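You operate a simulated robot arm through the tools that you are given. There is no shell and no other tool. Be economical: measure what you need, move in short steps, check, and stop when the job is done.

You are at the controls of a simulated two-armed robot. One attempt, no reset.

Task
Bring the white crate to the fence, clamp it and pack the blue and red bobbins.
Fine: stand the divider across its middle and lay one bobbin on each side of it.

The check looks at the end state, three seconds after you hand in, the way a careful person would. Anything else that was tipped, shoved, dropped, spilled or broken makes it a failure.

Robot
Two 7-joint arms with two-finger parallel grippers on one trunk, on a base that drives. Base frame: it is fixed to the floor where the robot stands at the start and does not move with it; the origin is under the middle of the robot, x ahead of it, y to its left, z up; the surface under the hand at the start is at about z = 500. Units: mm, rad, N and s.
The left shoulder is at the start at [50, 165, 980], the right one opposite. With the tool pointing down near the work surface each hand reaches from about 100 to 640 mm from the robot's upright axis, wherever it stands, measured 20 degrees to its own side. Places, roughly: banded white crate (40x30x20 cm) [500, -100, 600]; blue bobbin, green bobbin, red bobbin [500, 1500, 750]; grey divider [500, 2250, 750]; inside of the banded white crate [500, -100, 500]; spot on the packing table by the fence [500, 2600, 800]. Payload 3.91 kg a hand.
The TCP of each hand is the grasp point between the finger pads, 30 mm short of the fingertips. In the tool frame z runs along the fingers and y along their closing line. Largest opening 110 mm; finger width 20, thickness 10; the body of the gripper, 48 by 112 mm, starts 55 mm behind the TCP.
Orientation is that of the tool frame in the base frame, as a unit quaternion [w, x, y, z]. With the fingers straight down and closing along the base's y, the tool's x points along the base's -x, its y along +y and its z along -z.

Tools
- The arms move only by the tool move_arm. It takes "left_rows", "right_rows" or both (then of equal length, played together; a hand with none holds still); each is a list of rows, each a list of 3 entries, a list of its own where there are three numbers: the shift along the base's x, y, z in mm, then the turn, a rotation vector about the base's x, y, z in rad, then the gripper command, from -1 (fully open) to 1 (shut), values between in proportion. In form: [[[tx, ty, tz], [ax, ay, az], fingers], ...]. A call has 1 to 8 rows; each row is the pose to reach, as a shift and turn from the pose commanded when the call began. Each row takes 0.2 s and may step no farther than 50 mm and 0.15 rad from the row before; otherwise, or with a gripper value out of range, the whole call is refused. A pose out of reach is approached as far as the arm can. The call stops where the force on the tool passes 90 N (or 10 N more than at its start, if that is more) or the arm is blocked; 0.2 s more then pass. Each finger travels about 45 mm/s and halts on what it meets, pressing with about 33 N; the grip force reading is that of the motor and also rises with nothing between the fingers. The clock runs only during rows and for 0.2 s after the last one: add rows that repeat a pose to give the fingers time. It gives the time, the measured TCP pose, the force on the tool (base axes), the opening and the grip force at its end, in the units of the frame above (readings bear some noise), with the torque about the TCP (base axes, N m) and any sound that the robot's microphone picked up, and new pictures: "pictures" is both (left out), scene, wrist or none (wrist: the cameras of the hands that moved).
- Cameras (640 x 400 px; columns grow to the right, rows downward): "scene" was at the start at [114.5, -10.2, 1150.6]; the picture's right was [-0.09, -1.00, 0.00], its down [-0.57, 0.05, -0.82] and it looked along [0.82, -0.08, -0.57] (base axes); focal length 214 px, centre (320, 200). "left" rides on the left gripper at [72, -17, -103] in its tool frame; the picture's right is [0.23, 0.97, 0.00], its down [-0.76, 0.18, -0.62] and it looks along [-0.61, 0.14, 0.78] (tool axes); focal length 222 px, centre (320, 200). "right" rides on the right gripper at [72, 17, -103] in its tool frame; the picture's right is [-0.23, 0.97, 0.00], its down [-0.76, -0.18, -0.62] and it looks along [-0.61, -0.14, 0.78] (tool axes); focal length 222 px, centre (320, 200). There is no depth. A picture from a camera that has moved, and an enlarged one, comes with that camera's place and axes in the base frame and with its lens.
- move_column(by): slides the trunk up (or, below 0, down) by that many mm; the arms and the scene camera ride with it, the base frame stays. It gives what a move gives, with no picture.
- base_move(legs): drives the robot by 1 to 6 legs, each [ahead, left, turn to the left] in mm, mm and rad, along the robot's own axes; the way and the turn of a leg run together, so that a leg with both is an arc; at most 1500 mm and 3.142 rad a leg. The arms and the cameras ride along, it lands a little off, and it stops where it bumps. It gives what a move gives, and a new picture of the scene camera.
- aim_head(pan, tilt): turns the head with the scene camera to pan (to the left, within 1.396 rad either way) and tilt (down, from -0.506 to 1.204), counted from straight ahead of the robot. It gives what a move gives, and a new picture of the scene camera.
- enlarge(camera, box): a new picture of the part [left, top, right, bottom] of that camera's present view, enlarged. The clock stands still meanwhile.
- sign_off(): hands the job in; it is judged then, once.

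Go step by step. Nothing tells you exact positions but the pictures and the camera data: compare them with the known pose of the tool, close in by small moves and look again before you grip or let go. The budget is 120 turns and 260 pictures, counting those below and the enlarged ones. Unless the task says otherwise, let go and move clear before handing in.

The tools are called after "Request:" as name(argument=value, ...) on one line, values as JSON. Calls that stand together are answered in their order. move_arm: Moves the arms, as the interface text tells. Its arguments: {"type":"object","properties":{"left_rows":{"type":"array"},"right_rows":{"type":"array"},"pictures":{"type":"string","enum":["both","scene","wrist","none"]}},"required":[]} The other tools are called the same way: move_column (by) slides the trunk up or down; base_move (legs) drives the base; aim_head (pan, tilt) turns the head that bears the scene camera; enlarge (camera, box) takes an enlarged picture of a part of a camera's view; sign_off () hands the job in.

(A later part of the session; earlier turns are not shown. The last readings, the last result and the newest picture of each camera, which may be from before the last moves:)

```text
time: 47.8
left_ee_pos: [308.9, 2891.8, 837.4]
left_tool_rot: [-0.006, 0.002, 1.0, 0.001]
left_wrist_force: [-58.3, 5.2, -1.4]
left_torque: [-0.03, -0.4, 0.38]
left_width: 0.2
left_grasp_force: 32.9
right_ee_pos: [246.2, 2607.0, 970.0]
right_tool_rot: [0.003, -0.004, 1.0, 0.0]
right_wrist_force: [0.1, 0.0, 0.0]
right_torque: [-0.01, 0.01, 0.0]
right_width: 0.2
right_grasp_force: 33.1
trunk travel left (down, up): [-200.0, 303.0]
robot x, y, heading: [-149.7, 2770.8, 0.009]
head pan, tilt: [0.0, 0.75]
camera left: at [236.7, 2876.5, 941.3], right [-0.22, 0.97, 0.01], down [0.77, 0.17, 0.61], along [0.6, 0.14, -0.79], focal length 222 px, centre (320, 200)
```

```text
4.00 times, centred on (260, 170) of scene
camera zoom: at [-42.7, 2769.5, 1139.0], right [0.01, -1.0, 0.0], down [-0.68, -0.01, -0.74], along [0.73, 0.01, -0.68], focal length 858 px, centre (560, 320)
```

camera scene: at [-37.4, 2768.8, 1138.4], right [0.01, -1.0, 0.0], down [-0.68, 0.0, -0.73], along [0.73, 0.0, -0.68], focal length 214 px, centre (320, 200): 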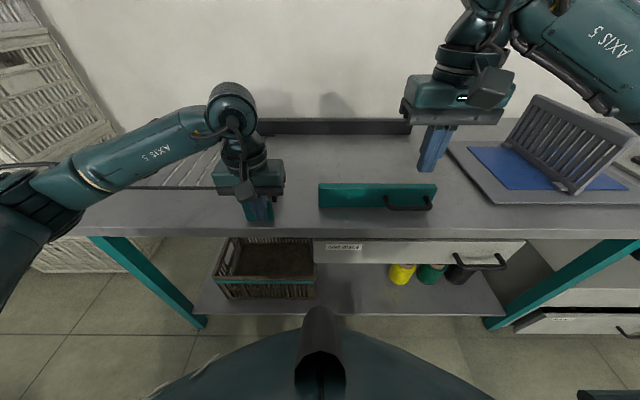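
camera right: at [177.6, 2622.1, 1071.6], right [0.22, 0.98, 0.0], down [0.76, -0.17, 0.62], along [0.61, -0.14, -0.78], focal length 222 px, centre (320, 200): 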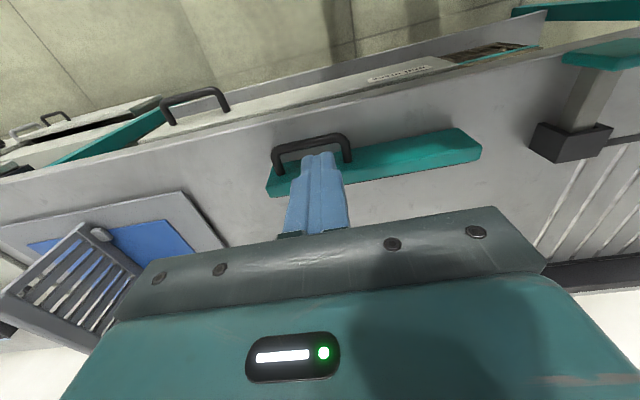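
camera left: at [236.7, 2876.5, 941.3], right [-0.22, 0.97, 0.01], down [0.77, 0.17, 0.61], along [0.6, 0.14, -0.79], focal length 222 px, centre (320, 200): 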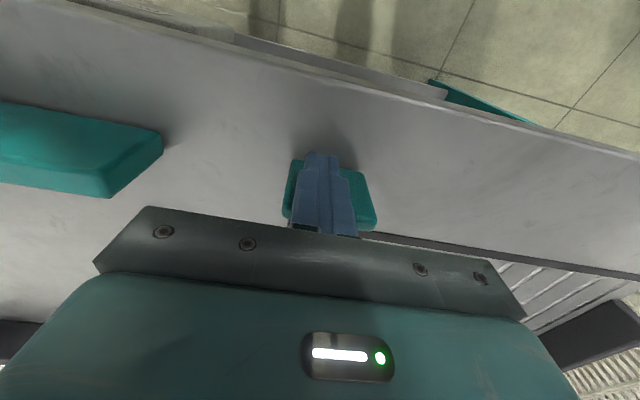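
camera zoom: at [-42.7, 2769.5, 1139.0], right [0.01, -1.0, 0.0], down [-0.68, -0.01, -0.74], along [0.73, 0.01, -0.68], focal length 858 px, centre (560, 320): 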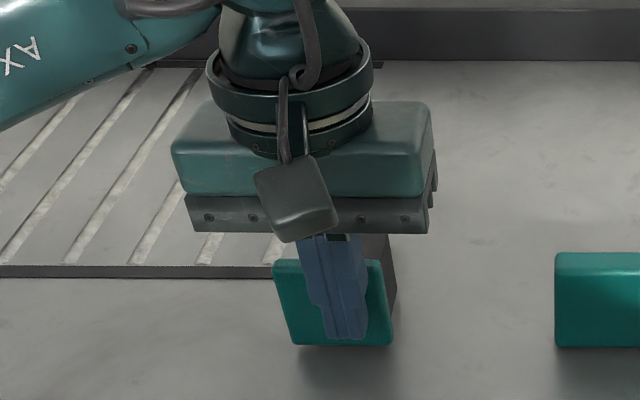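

It hit the end stop (plate against the block, ≈65 mm stroke). I'll retract and look behind the block.

Request:
move_arm(left_rows=[[[-20, 0, 0], [0, 0, 0], 1], [[-60, 0, 0], [0, 0, 0], 1], [[-90, 0, 20], [0, 0, 0], 1], [[-100, 0, 60], [0, 0, 0], 1], [[-100, 0, 105], [0, 0, 0], 1], [[-100, 35, 140], [0, 0, 0], 1], [[-60, 60, 150], [0, 0, 0], 1], [[-20, 80, 150], [0, 0, 0], 1]], pictures="both")

Request:
enlarge(camera="scene", box=[200, 130, 360, 230])

```text
time: 49.6
left_ee_pos: [297.6, 2973.0, 987.2]
left_tool_rot: [0.0, -0.003, 1.0, 0.001]
left_wrist_force: [0.3, -0.5, -0.3]
left_torque: [0.0, 0.01, -0.01]
left_width: 0.0
left_grasp_force: 32.5
right_ee_pos: [250.4, 2604.9, 967.5]
right_tool_rot: [0.0, -0.003, 1.0, 0.0]
right_wrist_force: [-0.1, -0.3, 0.2]
right_torque: [0.0, -0.02, 0.01]
right_width: 0.0
right_grasp_force: 32.8
trunk travel left (down, up): [-200.0, 303.0]
robot x, y, heading: [-148.3, 2770.2, 0.007]
head pan, tilt: [0.0, 0.75]
camera scene: at [-37.1, 2768.9, 1138.4], right [0.01, -1.0, 0.0], down [-0.68, 0.0, -0.73], along [0.73, 0.0, -0.68], focal length 214 px, centre (320, 200)
camera left: at [226.2, 2957.4, 1090.3], right [-0.23, 0.97, 0.0], down [0.76, 0.18, 0.62], along [0.61, 0.15, -0.78], focal length 222 px, centre (320, 200)
```

scene: 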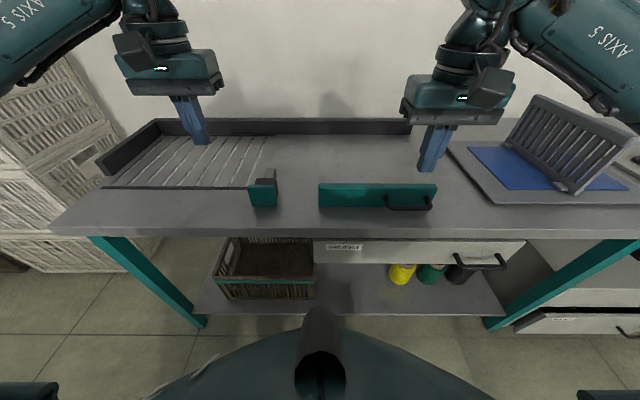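
left: 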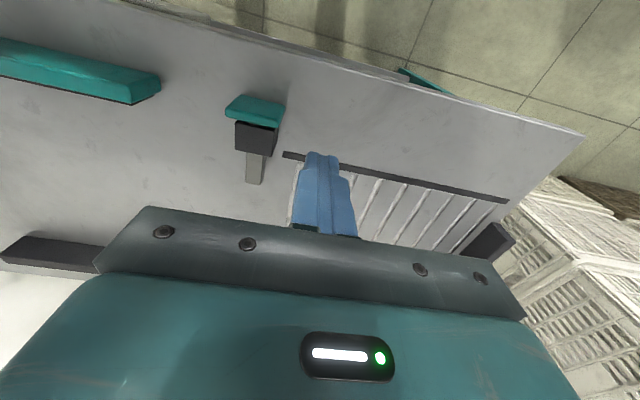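

```text
4.00 times, centred on (280, 180) of scene
camera zoom: at [-37.1, 2768.9, 1138.4], right [0.01, -1.0, 0.0], down [-0.68, 0.0, -0.73], along [0.73, 0.0, -0.68], focal length 858 px, centre (480, 280)
```

zoom: 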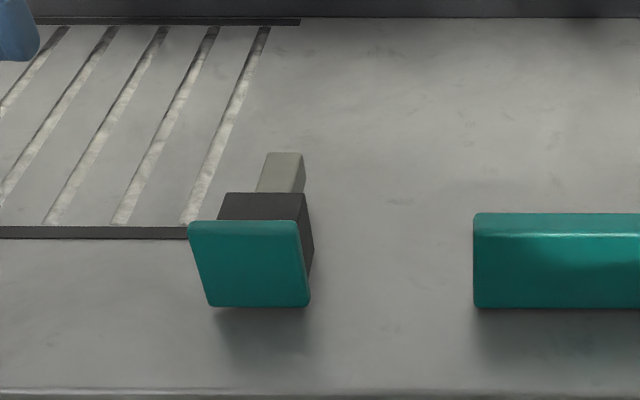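

The rod is a bolt that came out behind the block at y≈2905, serving the grooved pocket on the left, not the spot at y≈2600. The spot given matches the sliding bar in front of the fence. I'll return the bolt to where it was by pushing its tip back.

Request:
move_arm(left_rows=[[[40, -20, 0], [0, 0, 0], 1], [[80, -40, 0], [0, 0, 0], 1], [[120, -60, 0], [0, 0, 0], 1], [[162, -70, 0], [0, 0, 0], 1], [[168, -70, -40], [0, 0, 0], 1], [[168, -70, -85], [0, 0, 0], 1], [[168, -70, -100], [0, 0, 0], 1]], pictures="both")

```text
time: 51.2
left_ee_pos: [465.3, 2902.4, 886.3]
left_tool_rot: [0.001, -0.003, 1.0, -0.001]
left_wrist_force: [0.2, -0.1, -0.1]
left_torque: [-0.02, -0.02, 0.01]
left_width: 0.0
left_grasp_force: 33.0
right_ee_pos: [250.7, 2606.2, 967.1]
right_tool_rot: [0.0, -0.004, 1.0, 0.0]
right_wrist_force: [-0.7, 0.0, -0.6]
right_torque: [-0.02, 0.0, 0.02]
right_width: 0.0
right_grasp_force: 32.9
trunk travel left (down, up): [-200.0, 303.0]
robot x, y, heading: [-147.5, 2770.4, 0.01]
head pan, tilt: [0.0, 0.75]
camera scene: at [-37.1, 2769.0, 1138.4], right [0.01, -1.0, 0.0], down [-0.68, 0.0, -0.73], along [0.73, 0.0, -0.68], focal length 214 px, centre (320, 200)
camera left: at [393.6, 2885.3, 989.9], right [-0.23, 0.97, 0.0], down [0.76, 0.18, 0.62], along [0.61, 0.15, -0.78], focal length 222 px, centre (320, 200)
```

scene: 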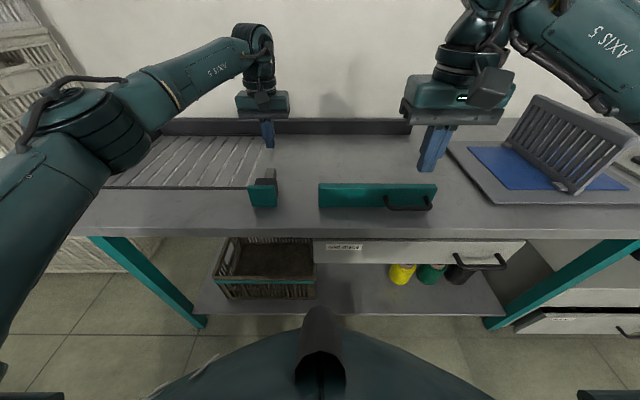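
left: 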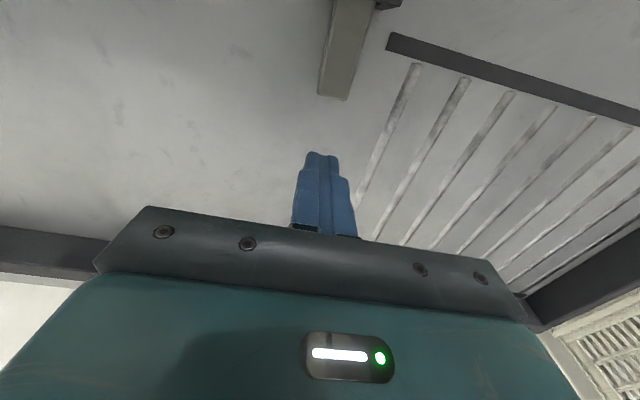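

The rod tip is at (434, 2906). Lower behind it and draw it back ~64 mm.

Request:
move_arm(left_rows=[[[0, 3, -40], [0, 0, 0], 1], [[0, 3, -58], [0, 0, 0], 1], [[-25, 3, -58], [0, 0, 0], 1], [[-45, 3, -58], [0, 0, 0], 1], [[-65, 3, -58], [0, 0, 0], 1], [[-83, 3, -58], [0, 0, 0], 1]], pictures="wrist")

Request:
enlarge(camera="scene", box=[200, 130, 360, 230])

```text
time: 52.6
left_ee_pos: [386.1, 2904.2, 829.5]
left_tool_rot: [0.005, -0.006, 1.0, -0.001]
left_wrist_force: [28.3, -1.5, 0.2]
left_torque: [-0.06, -0.13, -0.02]
left_width: 0.0
left_grasp_force: 32.9
right_ee_pos: [252.0, 2606.6, 966.6]
right_tool_rot: [-0.001, -0.003, 1.0, 0.0]
right_wrist_force: [-0.5, -0.5, 0.1]
right_torque: [-0.01, 0.02, -0.02]
right_width: 0.0
right_grasp_force: 33.1
trunk travel left (down, up): [-200.0, 303.0]
robot x, y, heading: [-146.0, 2773.5, 0.007]
head pan, tilt: [0.0, 0.75]
camera left: at [313.7, 2888.8, 932.3], right [-0.24, 0.97, 0.0], down [0.75, 0.19, 0.63], along [0.61, 0.15, -0.78], focal length 222 px, centre (320, 200)
```

left: 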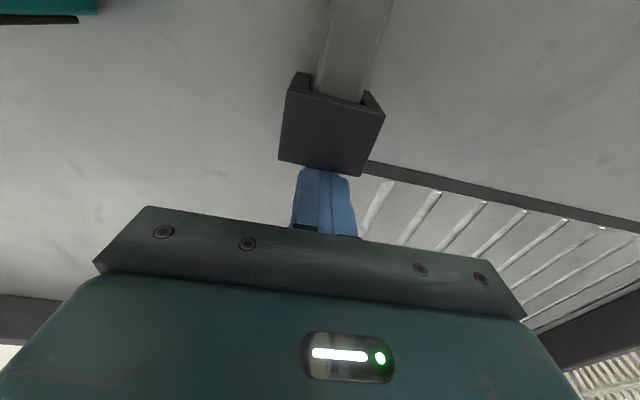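

```text
4.00 times, centred on (280, 180) of scene
camera zoom: at [-34.5, 2768.8, 1138.1], right [0.01, -1.0, 0.0], down [-0.68, 0.0, -0.73], along [0.73, 0.0, -0.68], focal length 858 px, centre (480, 280)
```

zoom: 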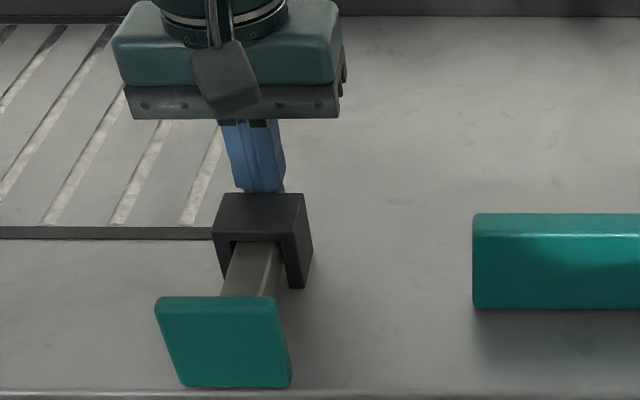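

The bolt is back at its original end stop. Now I'll test the bar's stroke: does it reach a crate front at x≈390?

Request:
move_arm(left_rows=[[[10, 0, 0], [0, 0, 0], 1], [[10, 0, 45], [0, 0, 0], 1], [[10, 0, 90], [0, 0, 0], 1], [[0, 30, 120], [0, 0, 0], 1], [[0, 60, 150], [0, 0, 0], 1], [[0, 60, 150], [0, 0, 0], 1]], right_rows=[[[0, 40, -25], [0, 0, 0], 1], [[0, 46, -70], [0, 0, 0], 1], [[0, 46, -115], [0, 0, 0], 1], [[0, 46, -130], [0, 0, 0], 1], [[40, 46, -130], [0, 0, 0], 1], [[60, 46, -130], [0, 0, 0], 1]], pictures="none")

Request:
move_arm(right_rows=[[[15, 0, 0], [0, 0, 0], 1], [[30, 0, 0], [0, 0, 0], 1], [[45, 0, 0], [0, 0, 0], 1], [[60, 0, 0], [0, 0, 0], 1], [[75, 0, 0], [0, 0, 0], 1], [[90, 0, 0], [0, 0, 0], 1], [[105, 0, 0], [0, 0, 0], 1]], pictures="both")

```text
time: 54.0
left_ee_pos: [382.9, 2966.4, 979.5]
left_tool_rot: [0.0, -0.003, 1.0, 0.0]
left_wrist_force: [0.3, 0.1, 0.1]
left_torque: [0.03, 0.02, -0.02]
left_width: 0.1
left_grasp_force: 33.2
right_ee_pos: [308.5, 2653.5, 836.7]
right_tool_rot: [0.0, -0.003, 1.0, 0.0]
right_wrist_force: [0.4, 0.3, -0.4]
right_torque: [0.03, 0.02, 0.0]
right_width: 0.2
right_grasp_force: 33.3
trunk travel left (down, up): [-200.0, 303.0]
robot x, y, heading: [-145.8, 2766.8, 0.012]
head pan, tilt: [0.0, 0.75]
```

```text
time: 55.2
left_ee_pos: [378.4, 2963.3, 980.8]
left_tool_rot: [0.002, -0.002, 1.0, 0.0]
left_wrist_force: [0.2, -0.4, -0.2]
left_torque: [-0.01, -0.01, 0.0]
left_width: 0.4
left_grasp_force: 33.3
right_ee_pos: [361.3, 2652.0, 836.0]
right_tool_rot: [-0.021, -0.012, 1.0, -0.005]
right_wrist_force: [-32.9, -6.3, 15.7]
right_torque: [-0.21, -0.34, -0.47]
right_width: 0.0
right_grasp_force: 33.3
trunk travel left (down, up): [-200.0, 303.0]
robot x, y, heading: [-149.2, 2769.2, 0.006]
head pan, tilt: [0.0, 0.75]
stopped in row 5 (right hand): the force on the tool passed its limit at 102 N (the readings are from after the stop); the commanded pose is now the measured one
camera scene: at [-42.8, 2768.1, 1139.3], right [0.0, -1.0, 0.0], down [-0.68, 0.0, -0.73], along [0.73, 0.0, -0.68], focal length 214 px, centre (320, 200)
camera right: at [293.3, 2667.3, 943.6], right [0.2, 0.98, -0.02], down [0.79, -0.15, 0.59], along [0.58, -0.13, -0.81], focal length 222 px, centre (320, 200)
```

scene: 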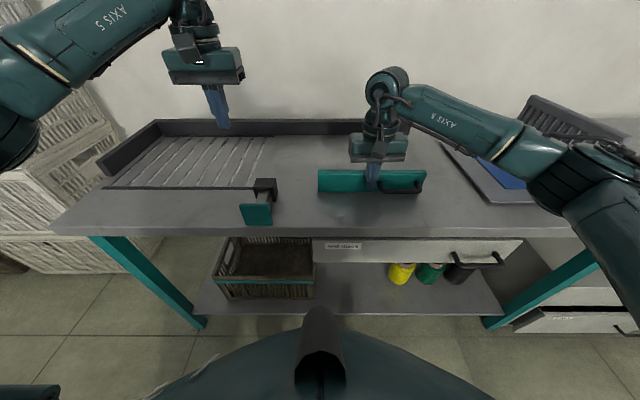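
right: 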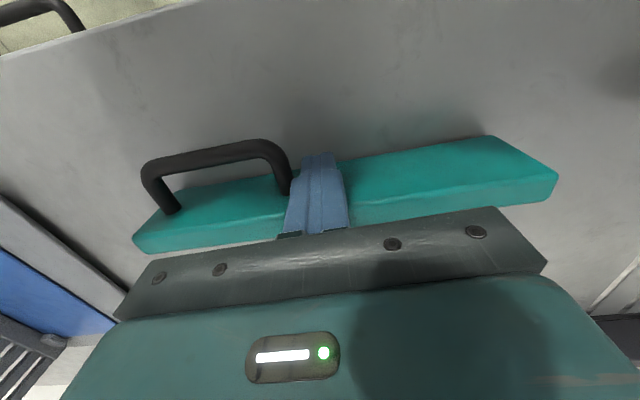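

The bar stops with its back face near x≈398, just past a 300 mm crate's front at 390, so it clearly is the clamp for a crate at y≈2642 against the fence. I'll push it back open from behind.

Request:
move_arm(right_rows=[[[-20, 0, 0], [0, 0, 0], 1], [[-25, 0, 45], [0, 0, 0], 1], [[-10, -5, 85], [0, 0, 0], 1], [[35, -5, 85], [0, 0, 0], 1], [[75, -5, 85], [0, 0, 0], 1], [[75, -5, 40], [0, 0, 0], 1], [[75, -5, 0], [0, 0, 0], 1]], pictures="wrist")

Request:
move_arm(right_rows=[[[-25, 0, 0], [0, 0, 0], 1], [[-45, 0, 0], [0, 0, 0], 1], [[-60, 0, 0], [0, 0, 0], 1], [[-75, 0, 0], [0, 0, 0], 1], [[-90, 0, 0], [0, 0, 0], 1], [[-105, 0, 0], [0, 0, 0], 1], [[-118, 0, 0], [0, 0, 0], 1]], pictures="both")

```text
time: 56.8
left_ee_pos: [382.0, 2963.8, 977.6]
left_tool_rot: [0.0, -0.002, 1.0, 0.0]
left_wrist_force: [-0.4, -0.2, -0.8]
left_torque: [0.0, 0.0, 0.02]
left_width: 0.0
left_grasp_force: 33.4
right_ee_pos: [443.5, 2646.3, 833.1]
right_tool_rot: [-0.021, -0.011, 1.0, -0.005]
right_wrist_force: [-0.5, 0.2, -0.2]
right_torque: [-0.02, 0.01, -0.02]
right_width: 0.0
right_grasp_force: 32.9
trunk travel left (down, up): [-200.0, 303.0]
robot x, y, heading: [-144.8, 2769.3, 0.006]
head pan, tilt: [0.0, 0.75]
camera right: at [375.7, 2663.0, 939.2], right [0.21, 0.98, -0.02], down [0.79, -0.16, 0.59], along [0.58, -0.14, -0.8], focal length 222 px, centre (320, 200)
```

right: 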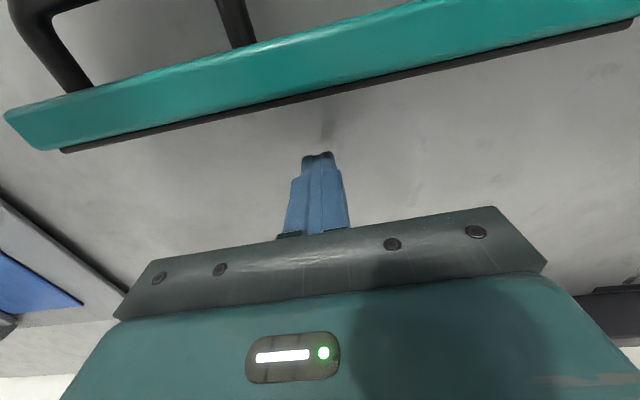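

```text
time: 58.4
left_ee_pos: [384.1, 2965.0, 977.4]
left_tool_rot: [-0.002, -0.003, 1.0, 0.0]
left_wrist_force: [0.2, -1.1, -0.2]
left_torque: [-0.01, 0.0, -0.03]
left_width: 0.0
left_grasp_force: 33.0
right_ee_pos: [327.4, 2647.0, 832.7]
right_tool_rot: [-0.017, -0.008, 1.0, -0.004]
right_wrist_force: [27.7, 1.3, -0.1]
right_torque: [0.1, -0.2, -0.24]
right_width: 0.2
right_grasp_force: 33.0
trunk travel left (down, up): [-200.0, 303.0]
robot x, y, heading: [-150.3, 2771.6, 0.004]
head pan, tilt: [0.0, 0.75]
camera scene: at [-36.1, 2768.7, 1138.1], right [0.0, -1.0, 0.0], down [-0.68, 0.0, -0.73], along [0.73, 0.0, -0.68], focal length 214 px, centre (320, 200)
camera right: at [259.1, 2662.7, 938.6], right [0.21, 0.98, -0.01], down [0.78, -0.16, 0.6], along [0.58, -0.14, -0.8], focal length 222 px, centre (320, 200)
```

scene: 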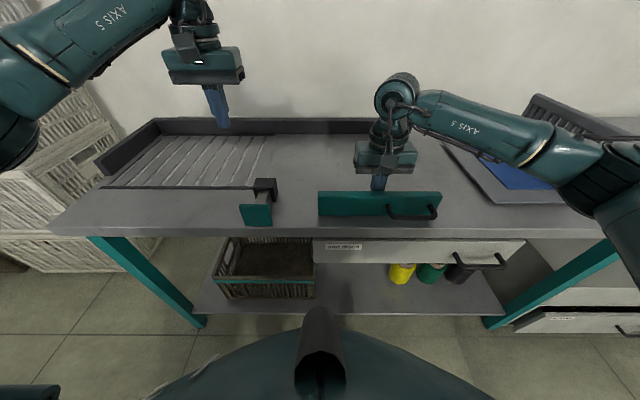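
right: 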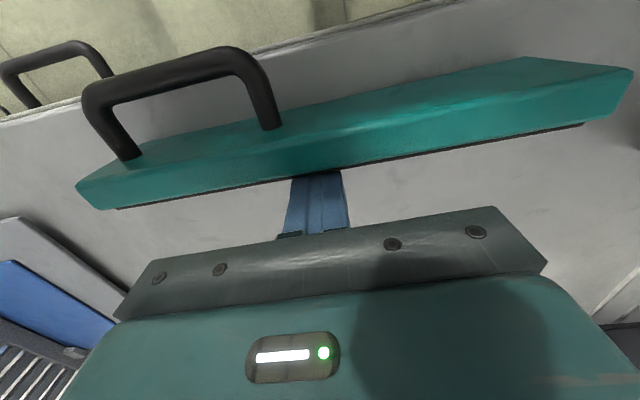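

The clamp jaw has a rubber strip on its back and is fully open again. Now I'll raise the hands, open them, and drive back to the crate.

Request:
move_arm(left_rows=[[[0, 0, 20], [0, 0, 0], 0], [[0, 0, 50], [0, 0, 0], -1], [[0, -20, 60], [0, 0, 0], -1], [[0, -40, 60], [0, 0, 0], -1], [[0, -50, 60], [0, 0, 0], -1]], right_rows=[[[15, 0, 10], [0, 0, 0], 1], [[15, 0, 60], [0, 0, 0], 1], [[15, -30, 100], [0, 0, 0], -1], [[30, -60, 140], [0, 0, 0], -1], [[50, -80, 180], [0, 0, 0], -1]], pictures="none")

Request:
base_move(legs=[[-200, 0, 0], [0, -1450, 0], [0, -1380, 0]])

```text
refused: row 4 steps farther than a row can; nothing moved
```

```text
time: 59.2
left_ee_pos: [369.4, 2965.7, 977.8]
left_tool_rot: [-0.001, -0.003, 1.0, 0.0]
left_wrist_force: [0.0, 0.8, 0.4]
left_torque: [-0.02, 0.03, -0.01]
left_width: 0.0
left_grasp_force: 32.9
right_ee_pos: [328.4, 2644.9, 835.8]
right_tool_rot: [0.006, 0.003, 1.0, 0.001]
right_wrist_force: [15.4, 0.3, -5.9]
right_torque: [0.07, -0.03, 0.12]
right_width: 0.0
right_grasp_force: 32.9
trunk travel left (down, up): [-200.0, 303.0]
robot x, y, heading: [-158.6, 2772.2, 0.008]
head pan, tilt: [0.0, 0.75]
stopped in leg 1: the force on the tool passed its limit at 114 N (the readings are from after the stop); the commanded pose is now the measured one
camera scene: at [-49.6, 2768.9, 1138.4], right [0.01, -1.0, 0.0], down [-0.68, 0.0, -0.73], along [0.73, 0.01, -0.68], focal length 214 px, centre (320, 200)
```

scene: 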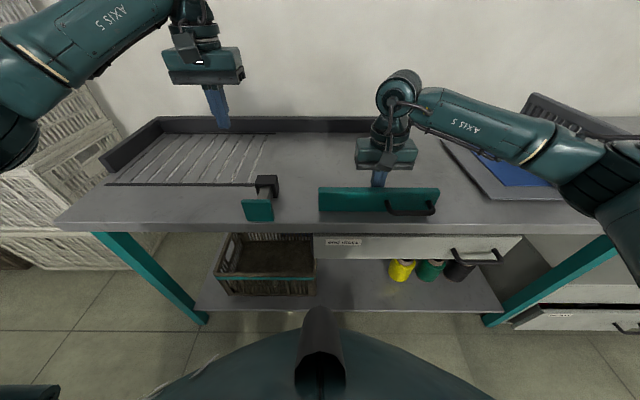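

My arm move was refused and the base started while the hand was behind the bar; it stopped at once and nothing looks disturbed. I'll lift the hands properly now before driving.

Request:
move_arm(left_rows=[[[0, 0, 20], [0, 0, 0], 0], [[0, 0, 50], [0, 0, 0], -1], [[0, -20, 60], [0, 0, 0], -1], [[0, -40, 60], [0, 0, 0], -1], [[0, -50, 60], [0, 0, 0], -1], [[0, -50, 60], [0, 0, 0], -1]], right_rows=[[[15, 0, 0], [0, 0, 0], 1], [[18, 0, 40], [0, 0, 0], 1], [[18, 0, 80], [0, 0, 0], 1], [[18, -20, 120], [0, 0, 0], -1], [[25, -40, 160], [0, 0, 0], -1], [[40, -60, 190], [0, 0, 0], -1]], pictures="scene")

```text
time: 60.6
left_ee_pos: [367.6, 2913.9, 1039.9]
left_tool_rot: [0.0, -0.003, 1.0, -0.001]
left_wrist_force: [-0.1, 0.0, -0.6]
left_torque: [-0.01, -0.02, 0.01]
left_width: 109.9
left_grasp_force: 0.0
right_ee_pos: [363.4, 2586.0, 1025.4]
right_tool_rot: [0.006, 0.001, 1.0, 0.0]
right_wrist_force: [-0.4, -0.5, -0.8]
right_torque: [-0.02, 0.01, 0.0]
right_width: 68.6
right_grasp_force: 0.1
trunk travel left (down, up): [-200.0, 303.0]
robot x, y, heading: [-160.0, 2771.6, 0.004]
head pan, tilt: [0.0, 0.75]
camera scene: at [-51.5, 2769.0, 1138.4], right [0.01, -1.0, 0.0], down [-0.68, 0.0, -0.73], along [0.73, 0.0, -0.68], focal length 214 px, centre (320, 200)
```

scene: 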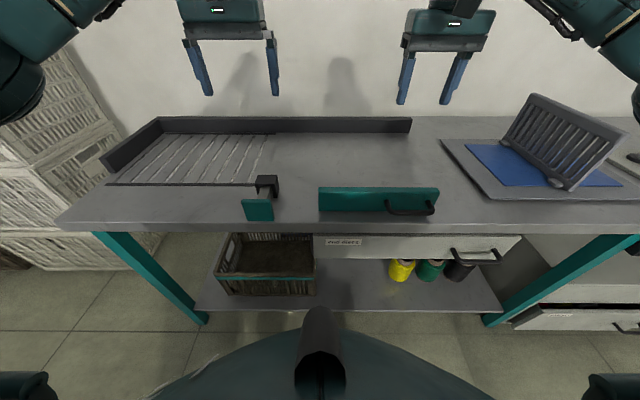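

Hands are clear. Back off and drive to the crate.

Request:
base_move(legs=[[-200, 0, 0], [0, -1450, 0], [0, -1380, 0]])

```text
time: 86.8
left_ee_pos: [221.7, 87.4, 1039.7]
left_tool_rot: [0.001, -0.023, 1.0, -0.001]
left_wrist_force: [-0.5, -0.9, 0.0]
left_torque: [0.0, 0.0, 0.0]
left_width: 110.0
left_grasp_force: 0.0
right_ee_pos: [232.1, -241.1, 1026.3]
right_tool_rot: [0.005, -0.018, 1.0, 0.001]
right_wrist_force: [0.3, 0.3, 0.1]
right_torque: [-0.02, -0.02, -0.01]
right_width: 109.7
right_grasp_force: 0.1
trunk travel left (down, up): [-200.0, 303.0]
robot x, y, heading: [-299.5, -77.8, 0.045]
head pan, tilt: [0.0, 0.75]
camera scene: at [-191.4, -74.3, 1138.4], right [0.05, -1.0, 0.0], down [-0.68, -0.03, -0.73], along [0.73, 0.03, -0.68], focal length 214 px, centre (320, 200)
```

scene: 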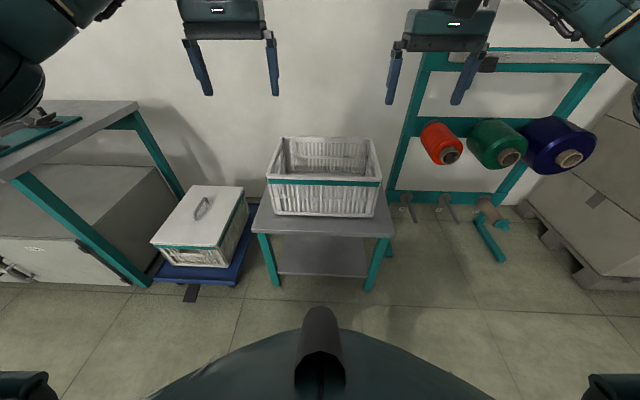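

Straighten the heading, then approach.

Request:
base_move(legs=[[0, 0, -0.045], [300, 12, 0]])

```text
time: 89.2
left_ee_pos: [527.2, 77.4, 1040.2]
left_tool_rot: [0.0, -0.001, 1.0, 0.0]
left_wrist_force: [0.7, -0.2, -0.1]
left_torque: [0.01, 0.01, 0.03]
left_width: 109.9
left_grasp_force: 0.0
right_ee_pos: [523.2, -252.7, 1026.7]
right_tool_rot: [0.007, 0.004, 1.0, 0.0]
right_wrist_force: [0.1, -0.4, -0.1]
right_torque: [0.01, 0.0, 0.0]
right_width: 109.8
right_grasp_force: 0.1
trunk travel left (down, up): [-200.0, 303.0]
robot x, y, heading: [-2.1, -66.5, 0.004]
head pan, tilt: [0.0, 0.75]
camera scene: at [107.2, -67.1, 1138.4], right [0.0, -1.0, 0.0], down [-0.68, 0.0, -0.73], along [0.73, 0.0, -0.68], focal length 214 px, centre (320, 200)
```

scene: 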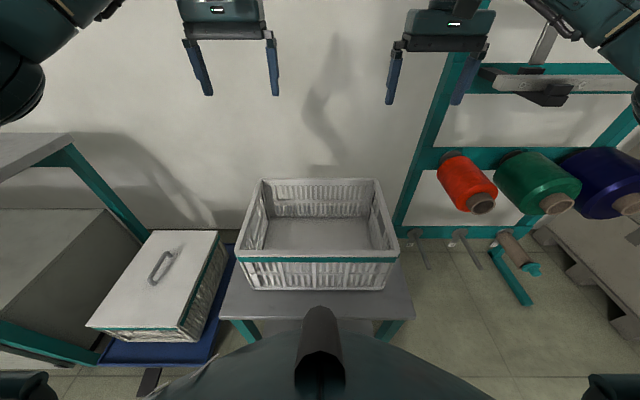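

Crate rim measured: center ≈ (538, −64), ends at y≈136 and −262, rim z≈695. Bring both hands above the end walls and look with the wrist cameras.

Request:
move_arm(left_rows=[[[2, 15, -40], [0, 0, 0], -1], [[4, 30, -85], [0, 0, 0], -1], [[6, 40, -130], [0, 0, 0], -1], [[8, 50, -175], [0, 0, 0], -1], [[8, 53, -220], [0, 0, 0], -1], [[8, 53, -250], [0, 0, 0], -1], [[8, 53, -250], [0, 0, 0], -1]], right_rows=[[[2, 0, -40], [0, 0.014, 0.008], -1], [[4, 0, -85], [0, 0.014, 0.008], -1], [[6, -2, -130], [0, 0.014, 0.008], -1], [[8, -2, -175], [0, 0.014, 0.008], -1], [[12, -2, -210], [0, 0.014, 0.008], -1], [[12, -2, -236], [0, 0.014, 0.008], -1], [[12, -2, -236], [0, 0.014, 0.008], -1]], pictures="both")

```text
time: 90.8
left_ee_pos: [535.2, 129.7, 788.6]
left_tool_rot: [0.001, -0.001, 1.0, 0.0]
left_wrist_force: [0.9, -0.4, 0.2]
left_torque: [-0.02, 0.02, 0.02]
left_width: 109.7
left_grasp_force: 0.0
right_ee_pos: [531.9, -253.1, 789.7]
right_tool_rot: [-0.001, -0.001, 1.0, -0.001]
right_wrist_force: [0.3, 0.2, -0.9]
right_torque: [-0.01, 0.01, 0.0]
right_width: 110.1
right_grasp_force: 0.1
trunk travel left (down, up): [-200.0, 303.0]
robot x, y, heading: [-1.9, -68.0, 0.001]
head pan, tilt: [0.0, 0.75]
camera scene: at [107.0, -67.2, 1138.4], right [0.0, -1.0, 0.0], down [-0.68, 0.0, -0.73], along [0.73, 0.0, -0.68], focal length 214 px, centre (320, 200)
camera right: at [460.1, -236.9, 893.5], right [0.23, 0.97, 0.0], down [0.76, -0.18, 0.62], along [0.61, -0.14, -0.78], focal length 222 px, centre (320, 200)
camera left: at [463.0, 113.7, 891.8], right [-0.23, 0.97, 0.0], down [0.76, 0.18, 0.62], along [0.61, 0.14, -0.78], focal length 222 px, centre (320, 200)
```

scene: 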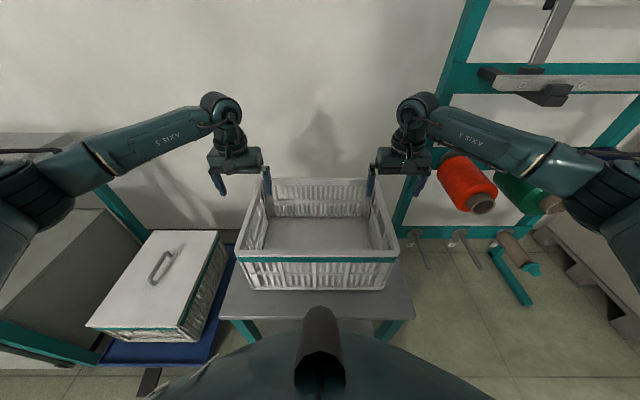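
right: 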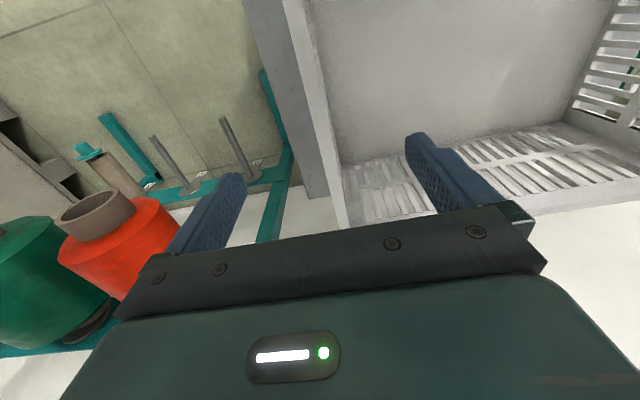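
left: 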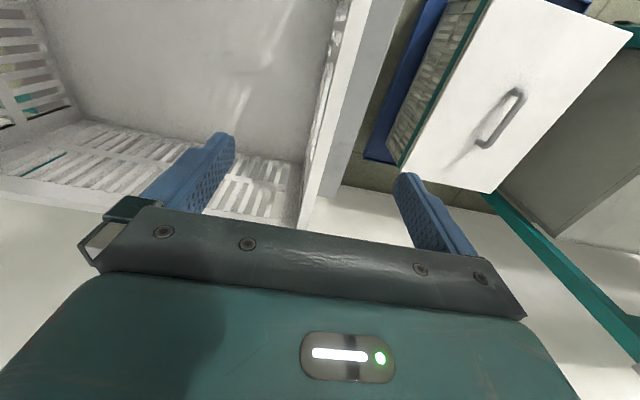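

Both end walls sit centrally between the fingers. Lower 105 mm and close on the rims.

Request:
move_arm(left_rows=[[[0, 1, -35], [0, 0, 0], -1], [[0, 1, -70], [0, 0, 0], -1], [[0, 1, -104], [0, 0, 0], -1], [[0, 1, -104], [0, 0, 0], 0], [[0, 1, -104], [0, 0, 0], 0.6], [[0, 1, -104], [0, 0, 0], 1], [[0, 1, -104], [0, 0, 0], 1], [[0, 1, -104], [0, 0, 0], 1]], right_rows=[[[3, 0, -35], [0, 0, 0], -1], [[3, 0, -70], [0, 0, 0], -1], [[3, 0, -104], [0, 0, 0], -1], [[3, 0, -104], [0, 0, 0], 0], [[3, 0, -104], [0, 0, 0], 0.6], [[3, 0, -104], [0, 0, 0], 1], [[3, 0, -104], [0, 0, 0], 1], [[3, 0, -104], [0, 0, 0], 1]], pictures="both")

```text
time: 92.6
left_ee_pos: [534.8, 134.0, 688.0]
left_tool_rot: [0.001, -0.002, 1.0, 0.001]
left_wrist_force: [-0.3, 4.5, 0.6]
left_torque: [-0.16, 0.04, -0.14]
left_width: 11.9
left_grasp_force: 7.9
right_ee_pos: [536.3, -256.3, 684.2]
right_tool_rot: [-0.001, -0.001, 1.0, -0.001]
right_wrist_force: [-0.9, -1.2, 0.4]
right_torque: [0.01, -0.04, -0.02]
right_width: 12.0
right_grasp_force: 8.1
trunk travel left (down, up): [-200.0, 303.0]
robot x, y, heading: [1.4, -68.4, 0.002]
head pan, tilt: [0.0, 0.75]
camera scene: at [106.9, -66.8, 1138.4], right [0.0, -1.0, 0.0], down [-0.68, 0.0, -0.73], along [0.73, 0.0, -0.68], focal length 214 px, centre (320, 200)
camera right: at [463.9, -238.6, 787.8], right [0.23, 0.97, 0.0], down [0.76, -0.18, 0.62], along [0.61, -0.14, -0.78], focal length 222 px, centre (320, 200)
camera left: at [462.8, 117.1, 790.2], right [-0.23, 0.97, 0.0], down [0.76, 0.18, 0.62], along [0.61, 0.15, -0.78], focal length 222 px, centre (320, 200)
```

scene: 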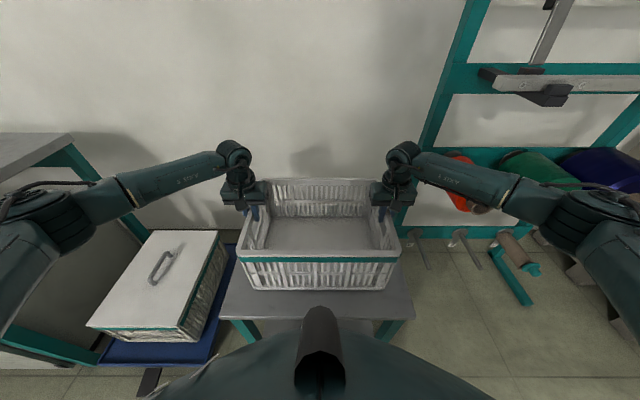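
right: 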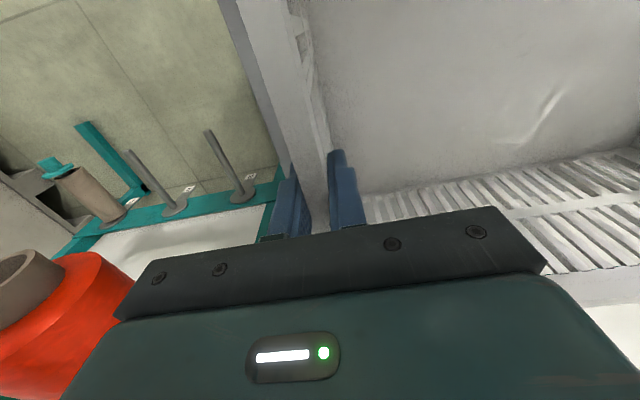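
left: 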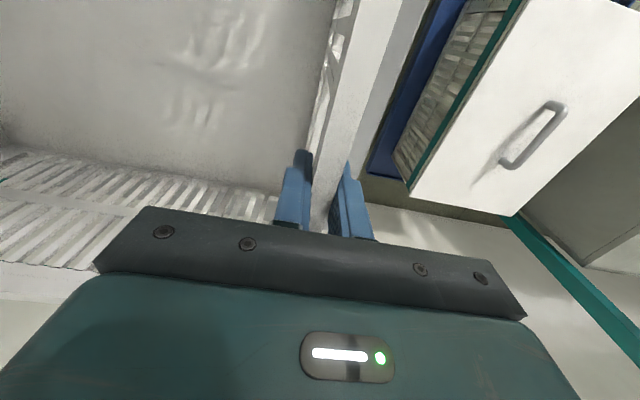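

Gripped both walls (12 mm thick, center y≈−61, x≈536). Let the grip build and lift a little.

Request:
move_arm(left_rows=[[[0, 0, 0], [0, 0, 0], 1], [[0, 0, 0], [0, 0, 0], 1], [[0, 0, 10], [0, 0, 0], 1], [[0, 0, 20], [0, 0, 0], 1], [[0, 0, 30], [0, 0, 0], 1], [[0, 0, 40], [0, 0, 0], 1]], right_rows=[[[0, 0, 0], [0, 0, 0], 1], [[0, 0, 0], [0, 0, 0], 1], [[0, 0, 10], [0, 0, 0], 1], [[0, 0, 20], [0, 0, 0], 1], [[0, 0, 30], [0, 0, 0], 1], [[0, 0, 40], [0, 0, 0], 1]], pictures="scene")

```text
time: 94.0
left_ee_pos: [535.8, 132.0, 725.0]
left_tool_rot: [-0.001, -0.001, 1.0, 0.001]
left_wrist_force: [-0.3, 8.8, -3.8]
left_torque: [0.1, -0.01, -0.32]
left_width: 11.7
left_grasp_force: 33.4
right_ee_pos: [537.6, -256.0, 725.6]
right_tool_rot: [-0.002, 0.002, 1.0, -0.002]
right_wrist_force: [0.2, -7.2, -6.1]
right_torque: [-0.3, -0.03, 0.16]
right_width: 11.4
right_grasp_force: 33.1
trunk travel left (down, up): [-200.0, 303.0]
robot x, y, heading: [1.0, -66.7, -0.002]
head pan, tilt: [0.0, 0.75]
camera scene: at [107.4, -67.1, 1138.2], right [0.0, -1.0, 0.0], down [-0.68, 0.0, -0.73], along [0.73, 0.0, -0.68], focal length 214 px, centre (320, 200)
```

scene: 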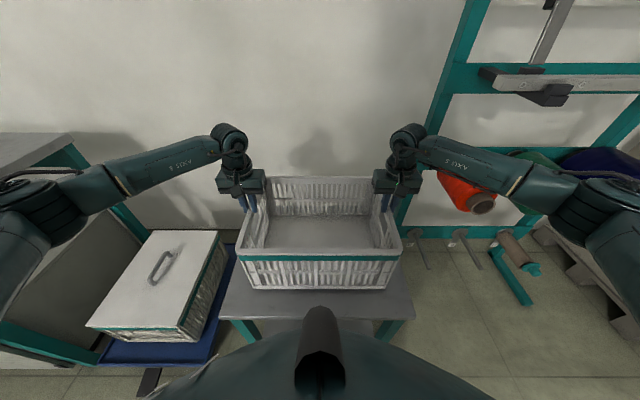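

The crate seems not to have risen; the fingers slid up. Look closer at the grips.

Request:
enlarge(camera="right", box=[200, 50, 440, 250])

Request:
enlarge(camera="scene", box=[200, 140, 440, 310])

```text
2.00 times, centred on (320, 150) of right
camera zoom: at [465.5, -239.4, 828.7], right [0.23, 0.97, 0.0], down [0.76, -0.18, 0.62], along [0.6, -0.14, -0.78], focal length 444 px, centre (320, 300)
```

zoom: 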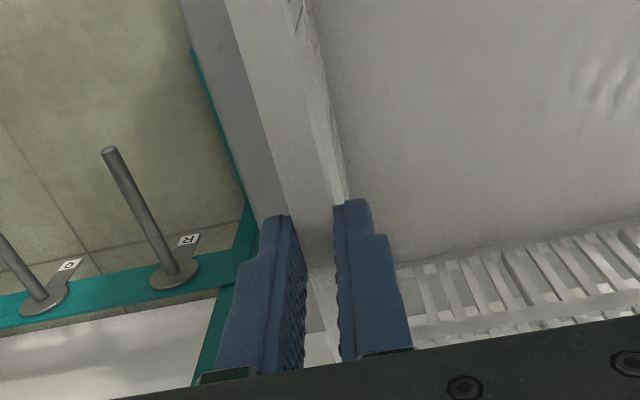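

```text
2.35 times, centred on (320, 225) of scene
camera zoom: at [107.4, -67.1, 1138.2], right [0.0, -1.0, 0.0], down [-0.68, 0.0, -0.73], along [0.73, 0.0, -0.68], focal length 505 px, centre (320, 141)
```

zoom: 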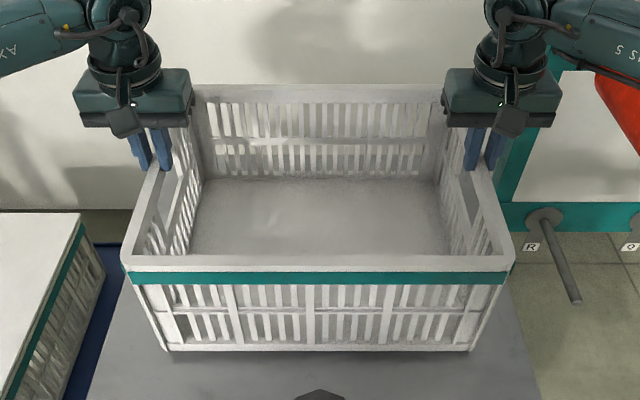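

The walls are slippery under a friction grip. The end walls may have hand-holes; let me look closely.

Request:
enlarge(camera="scene", box=[232, 180, 296, 260])

Request:
enlarge(camera="left", box=[200, 0, 440, 240])

Request:
enlarge(camera="scene", box=[350, 180, 414, 260])

```text
5.00 times, centred on (264, 220) of scene
camera zoom: at [107.4, -67.1, 1138.2], right [0.0, -1.0, 0.0], down [-0.68, 0.0, -0.73], along [0.73, 0.0, -0.68], focal length 1072 px, centre (600, 100)
```

zoom: 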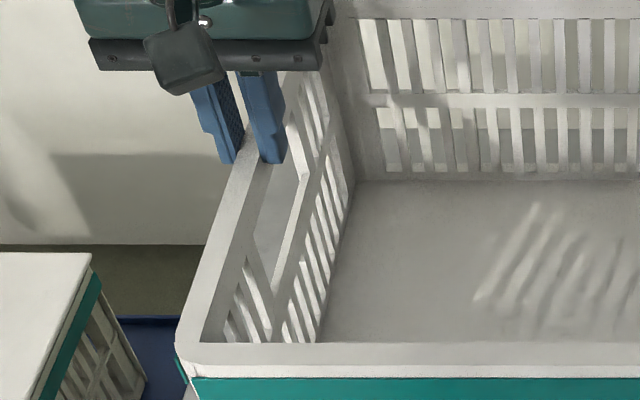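

```text
1.67 times, centred on (320, 120) of left
camera zoom: at [463.1, 115.8, 828.9], right [-0.23, 0.97, 0.0], down [0.76, 0.18, 0.62], along [0.61, 0.15, -0.78], focal length 370 px, centre (320, 333)
```

zoom: 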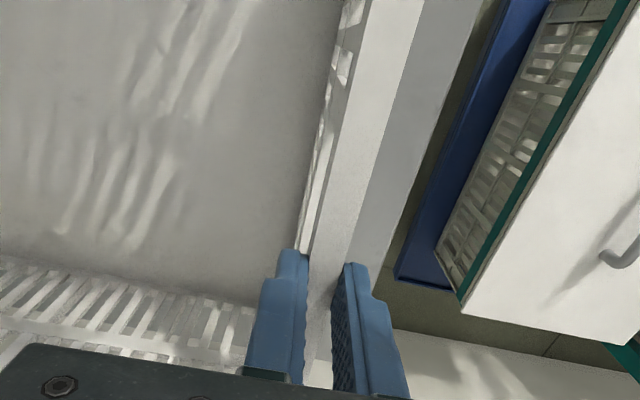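

```text
5.00 times, centred on (382, 220) of scene
camera zoom: at [107.4, -67.1, 1138.2], right [0.0, -1.0, 0.0], down [-0.68, 0.0, -0.73], along [0.73, 0.0, -0.68], focal length 1072 px, centre (10, 100)
```

zoom: 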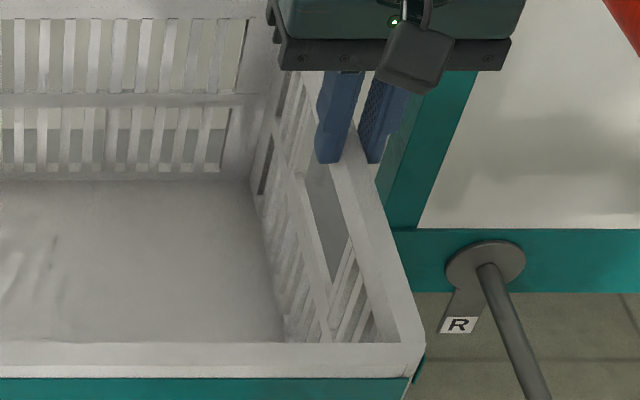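

Each end wall has a hand-hole under the rim at its middle. I'll release, lift, and re-grip with tilted fingers: one through the hole under the rim, one above it, so the rim hooks positively.

Request:
move_arm(left_rows=[[[0, 0, 0], [0, 0, 0], 0], [[0, 0, 0], [0, 0, 0], -1], [[0, 0, 20], [0, 0, 0], -1], [[0, 0, 60], [0, 0, 0], -1], [[0, 40, 80], [0, 0, 0], -1], [[0, 80, 90], [0, 0, 0], -1], [[0, 120, 90], [0, 0, 0], -1], [[0, 160, 90], [0, 0, 0], -1]], right_rows=[[[0, 0, 0], [0, 0, 0], 0], [[0, 0, 0], [0, 0, 0], -1], [[0, 0, 20], [0, 0, 0], -1], [[0, 0, 60], [0, 0, 0], -1], [[0, -10, 80], [0, 0, 0], -1], [[0, -20, 90], [0, 0, 0], -1], [[0, -40, 90], [0, 0, 0], -1], [[0, -60, 90], [0, 0, 0], -1]], pictures="scene")

```text
time: 95.8
left_ee_pos: [535.4, 293.8, 813.9]
left_tool_rot: [0.0, -0.001, 1.0, 0.0]
left_wrist_force: [0.8, 0.9, 0.2]
left_torque: [-0.03, -0.03, 0.04]
left_width: 110.1
left_grasp_force: 0.0
right_ee_pos: [538.6, -313.7, 817.2]
right_tool_rot: [0.0, 0.0, 1.0, 0.0]
right_wrist_force: [0.0, -0.1, 0.6]
right_torque: [-0.01, 0.03, 0.01]
right_width: 109.9
right_grasp_force: 0.0
trunk travel left (down, up): [-200.0, 303.0]
robot x, y, heading: [-4.2, -61.7, 0.009]
head pan, tilt: [0.0, 0.75]
camera scene: at [106.9, -67.1, 1138.4], right [0.0, -1.0, 0.0], down [-0.68, 0.0, -0.73], along [0.73, 0.0, -0.68], focal length 214 px, centre (320, 200)
```

scene: 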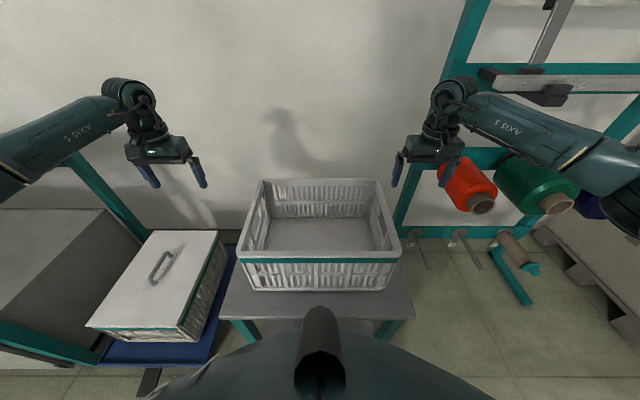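

Now tilt both hands about 60° inward, keeping clear of the crate and bobbins.

Request:
move_arm(left_rows=[[[0, 0, 0], [-0.15, 0, 0], -1], [[0, 0, 0], [-0.3, 0, 0], -1], [[0, 0, 0], [-0.45, 0, 0], -1], [[0, 0, 0], [-0.6, 0, 0], -1], [[0, 0, 0], [-0.75, 0, 0], -1], [[0, 0, 0], [-0.9, 0, 0], -1], [[0, 0, 0], [-1.05, 0, 0], -1], [[0, 0, 0], [-1.05, 0, 0], -1]], right_rows=[[[0, 0, 0], [0.15, 0, 0], -1], [[0, 0, 0], [0.3, 0, 0], -1], [[0, 0, 0], [0.45, 0, 0], -1], [[0, 0, 0], [0.6, 0, 0], -1], [[0, 0, 0], [0.75, 0, 0], -1], [[0, 0, 0], [0.9, 0, 0], -1], [[0, 0, 0], [1.05, 0, 0], -1], [[0, 0, 0], [1.05, 0, 0], -1]], pictures="both")

```text
time: 97.6
left_ee_pos: [527.0, 283.4, 819.6]
left_tool_rot: [-0.001, -0.003, 0.865, -0.502]
left_wrist_force: [-0.9, -0.4, 0.8]
left_torque: [-0.01, 0.02, -0.01]
left_width: 110.0
left_grasp_force: 0.1
left hand out of reach, approached as far as the arm can: row 6, 7, 8
right_ee_pos: [537.5, -315.1, 815.5]
right_tool_rot: [-0.001, -0.001, 0.865, 0.502]
right_wrist_force: [0.2, 0.3, 0.5]
right_torque: [-0.02, -0.01, 0.0]
right_width: 110.0
right_grasp_force: 0.1
trunk travel left (down, up): [-200.0, 303.0]
robot x, y, heading: [-1.3, -66.8, -0.002]
head pan, tilt: [0.0, 0.75]
camera scene: at [106.9, -67.2, 1138.4], right [0.0, -1.0, 0.0], down [-0.68, 0.0, -0.73], along [0.73, 0.0, -0.68], focal length 214 px, centre (320, 200)
camera right: at [465.0, -396.5, 882.1], right [0.23, 0.48, 0.85], down [0.76, -0.63, 0.15], along [0.61, 0.61, -0.51], focal length 222 px, centre (320, 200)
camera left: at [454.1, 366.9, 886.1], right [-0.23, 0.48, -0.84], down [0.76, 0.63, 0.15], along [0.61, -0.61, -0.51], focal length 222 px, centre (320, 200)
```

scene: 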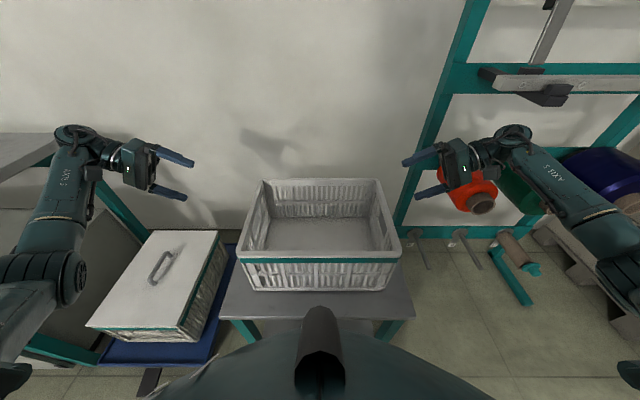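
right: 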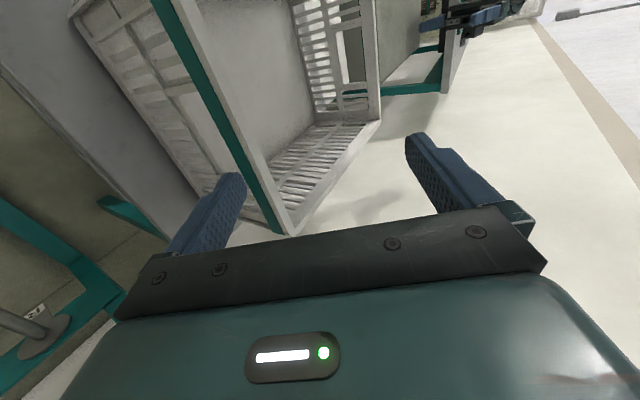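
left: 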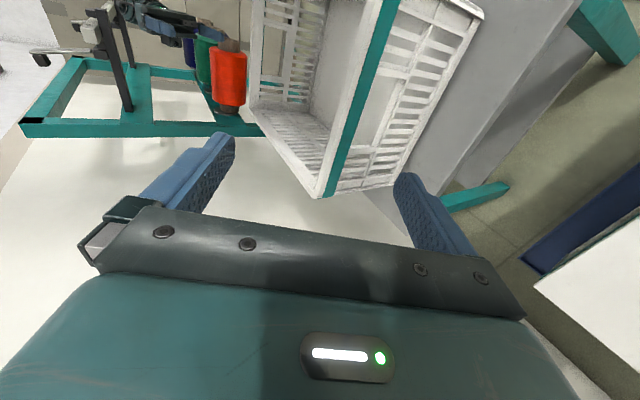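

Both end walls are visible from outside now. Zoom in to locate the hand-holes.

Request:
enlarge(camera="right", box=[70, 0, 310, 240])

Request:
enlarge(camera="left", box=[300, 0, 500, 200])

```text
1.67 times, centred on (190, 120) of right
camera zoom: at [465.0, -396.5, 882.1], right [0.23, 0.48, 0.85], down [0.76, -0.63, 0.15], along [0.61, 0.61, -0.51], focal length 370 px, centre (537, 333)
```

zoom: 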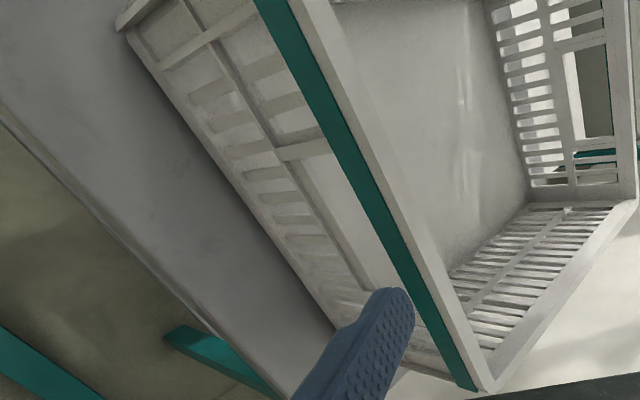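

```text
2.00 times, centred on (400, 100) of left
camera zoom: at [454.1, 366.9, 886.1], right [-0.23, 0.48, -0.84], down [0.76, 0.63, 0.15], along [0.61, -0.61, -0.51], focal length 444 px, centre (160, 400)
```

zoom: 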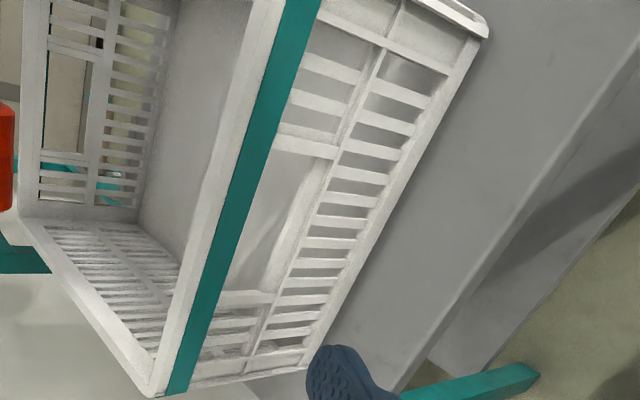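

Hand-holes: x 488–582, z≈612–667, rim bar z≈667–697. I'll pre-set ~70 mm opening and line up outside, on the finger axis.

Request:
move_arm(left_rows=[[[0, -25, -25], [-1.05, 0, 0], -0.27], [[0, -50, -50], [-1.05, 0, 0], -0.27], [[0, -75, -75], [-1.05, 0, 0], -0.27], [[2, -90, -94], [-1.05, 0, 0], -0.27], [[2, -90, -94], [-1.05, 0, 0], -0.27]], right_rows=[[[0, -3, -25], [0, 0, 0], -0.27], [[0, -6, -50], [0, 0, 0], -0.27], [[0, -8, -75], [0, 0, 0], -0.27], [[-2, -10, -93], [0, 0, 0], -0.27], [[-2, -10, -93], [0, 0, 0], -0.27]], pictures="both")

```text
refused: row 1 steps farther than a row can; nothing moved
```

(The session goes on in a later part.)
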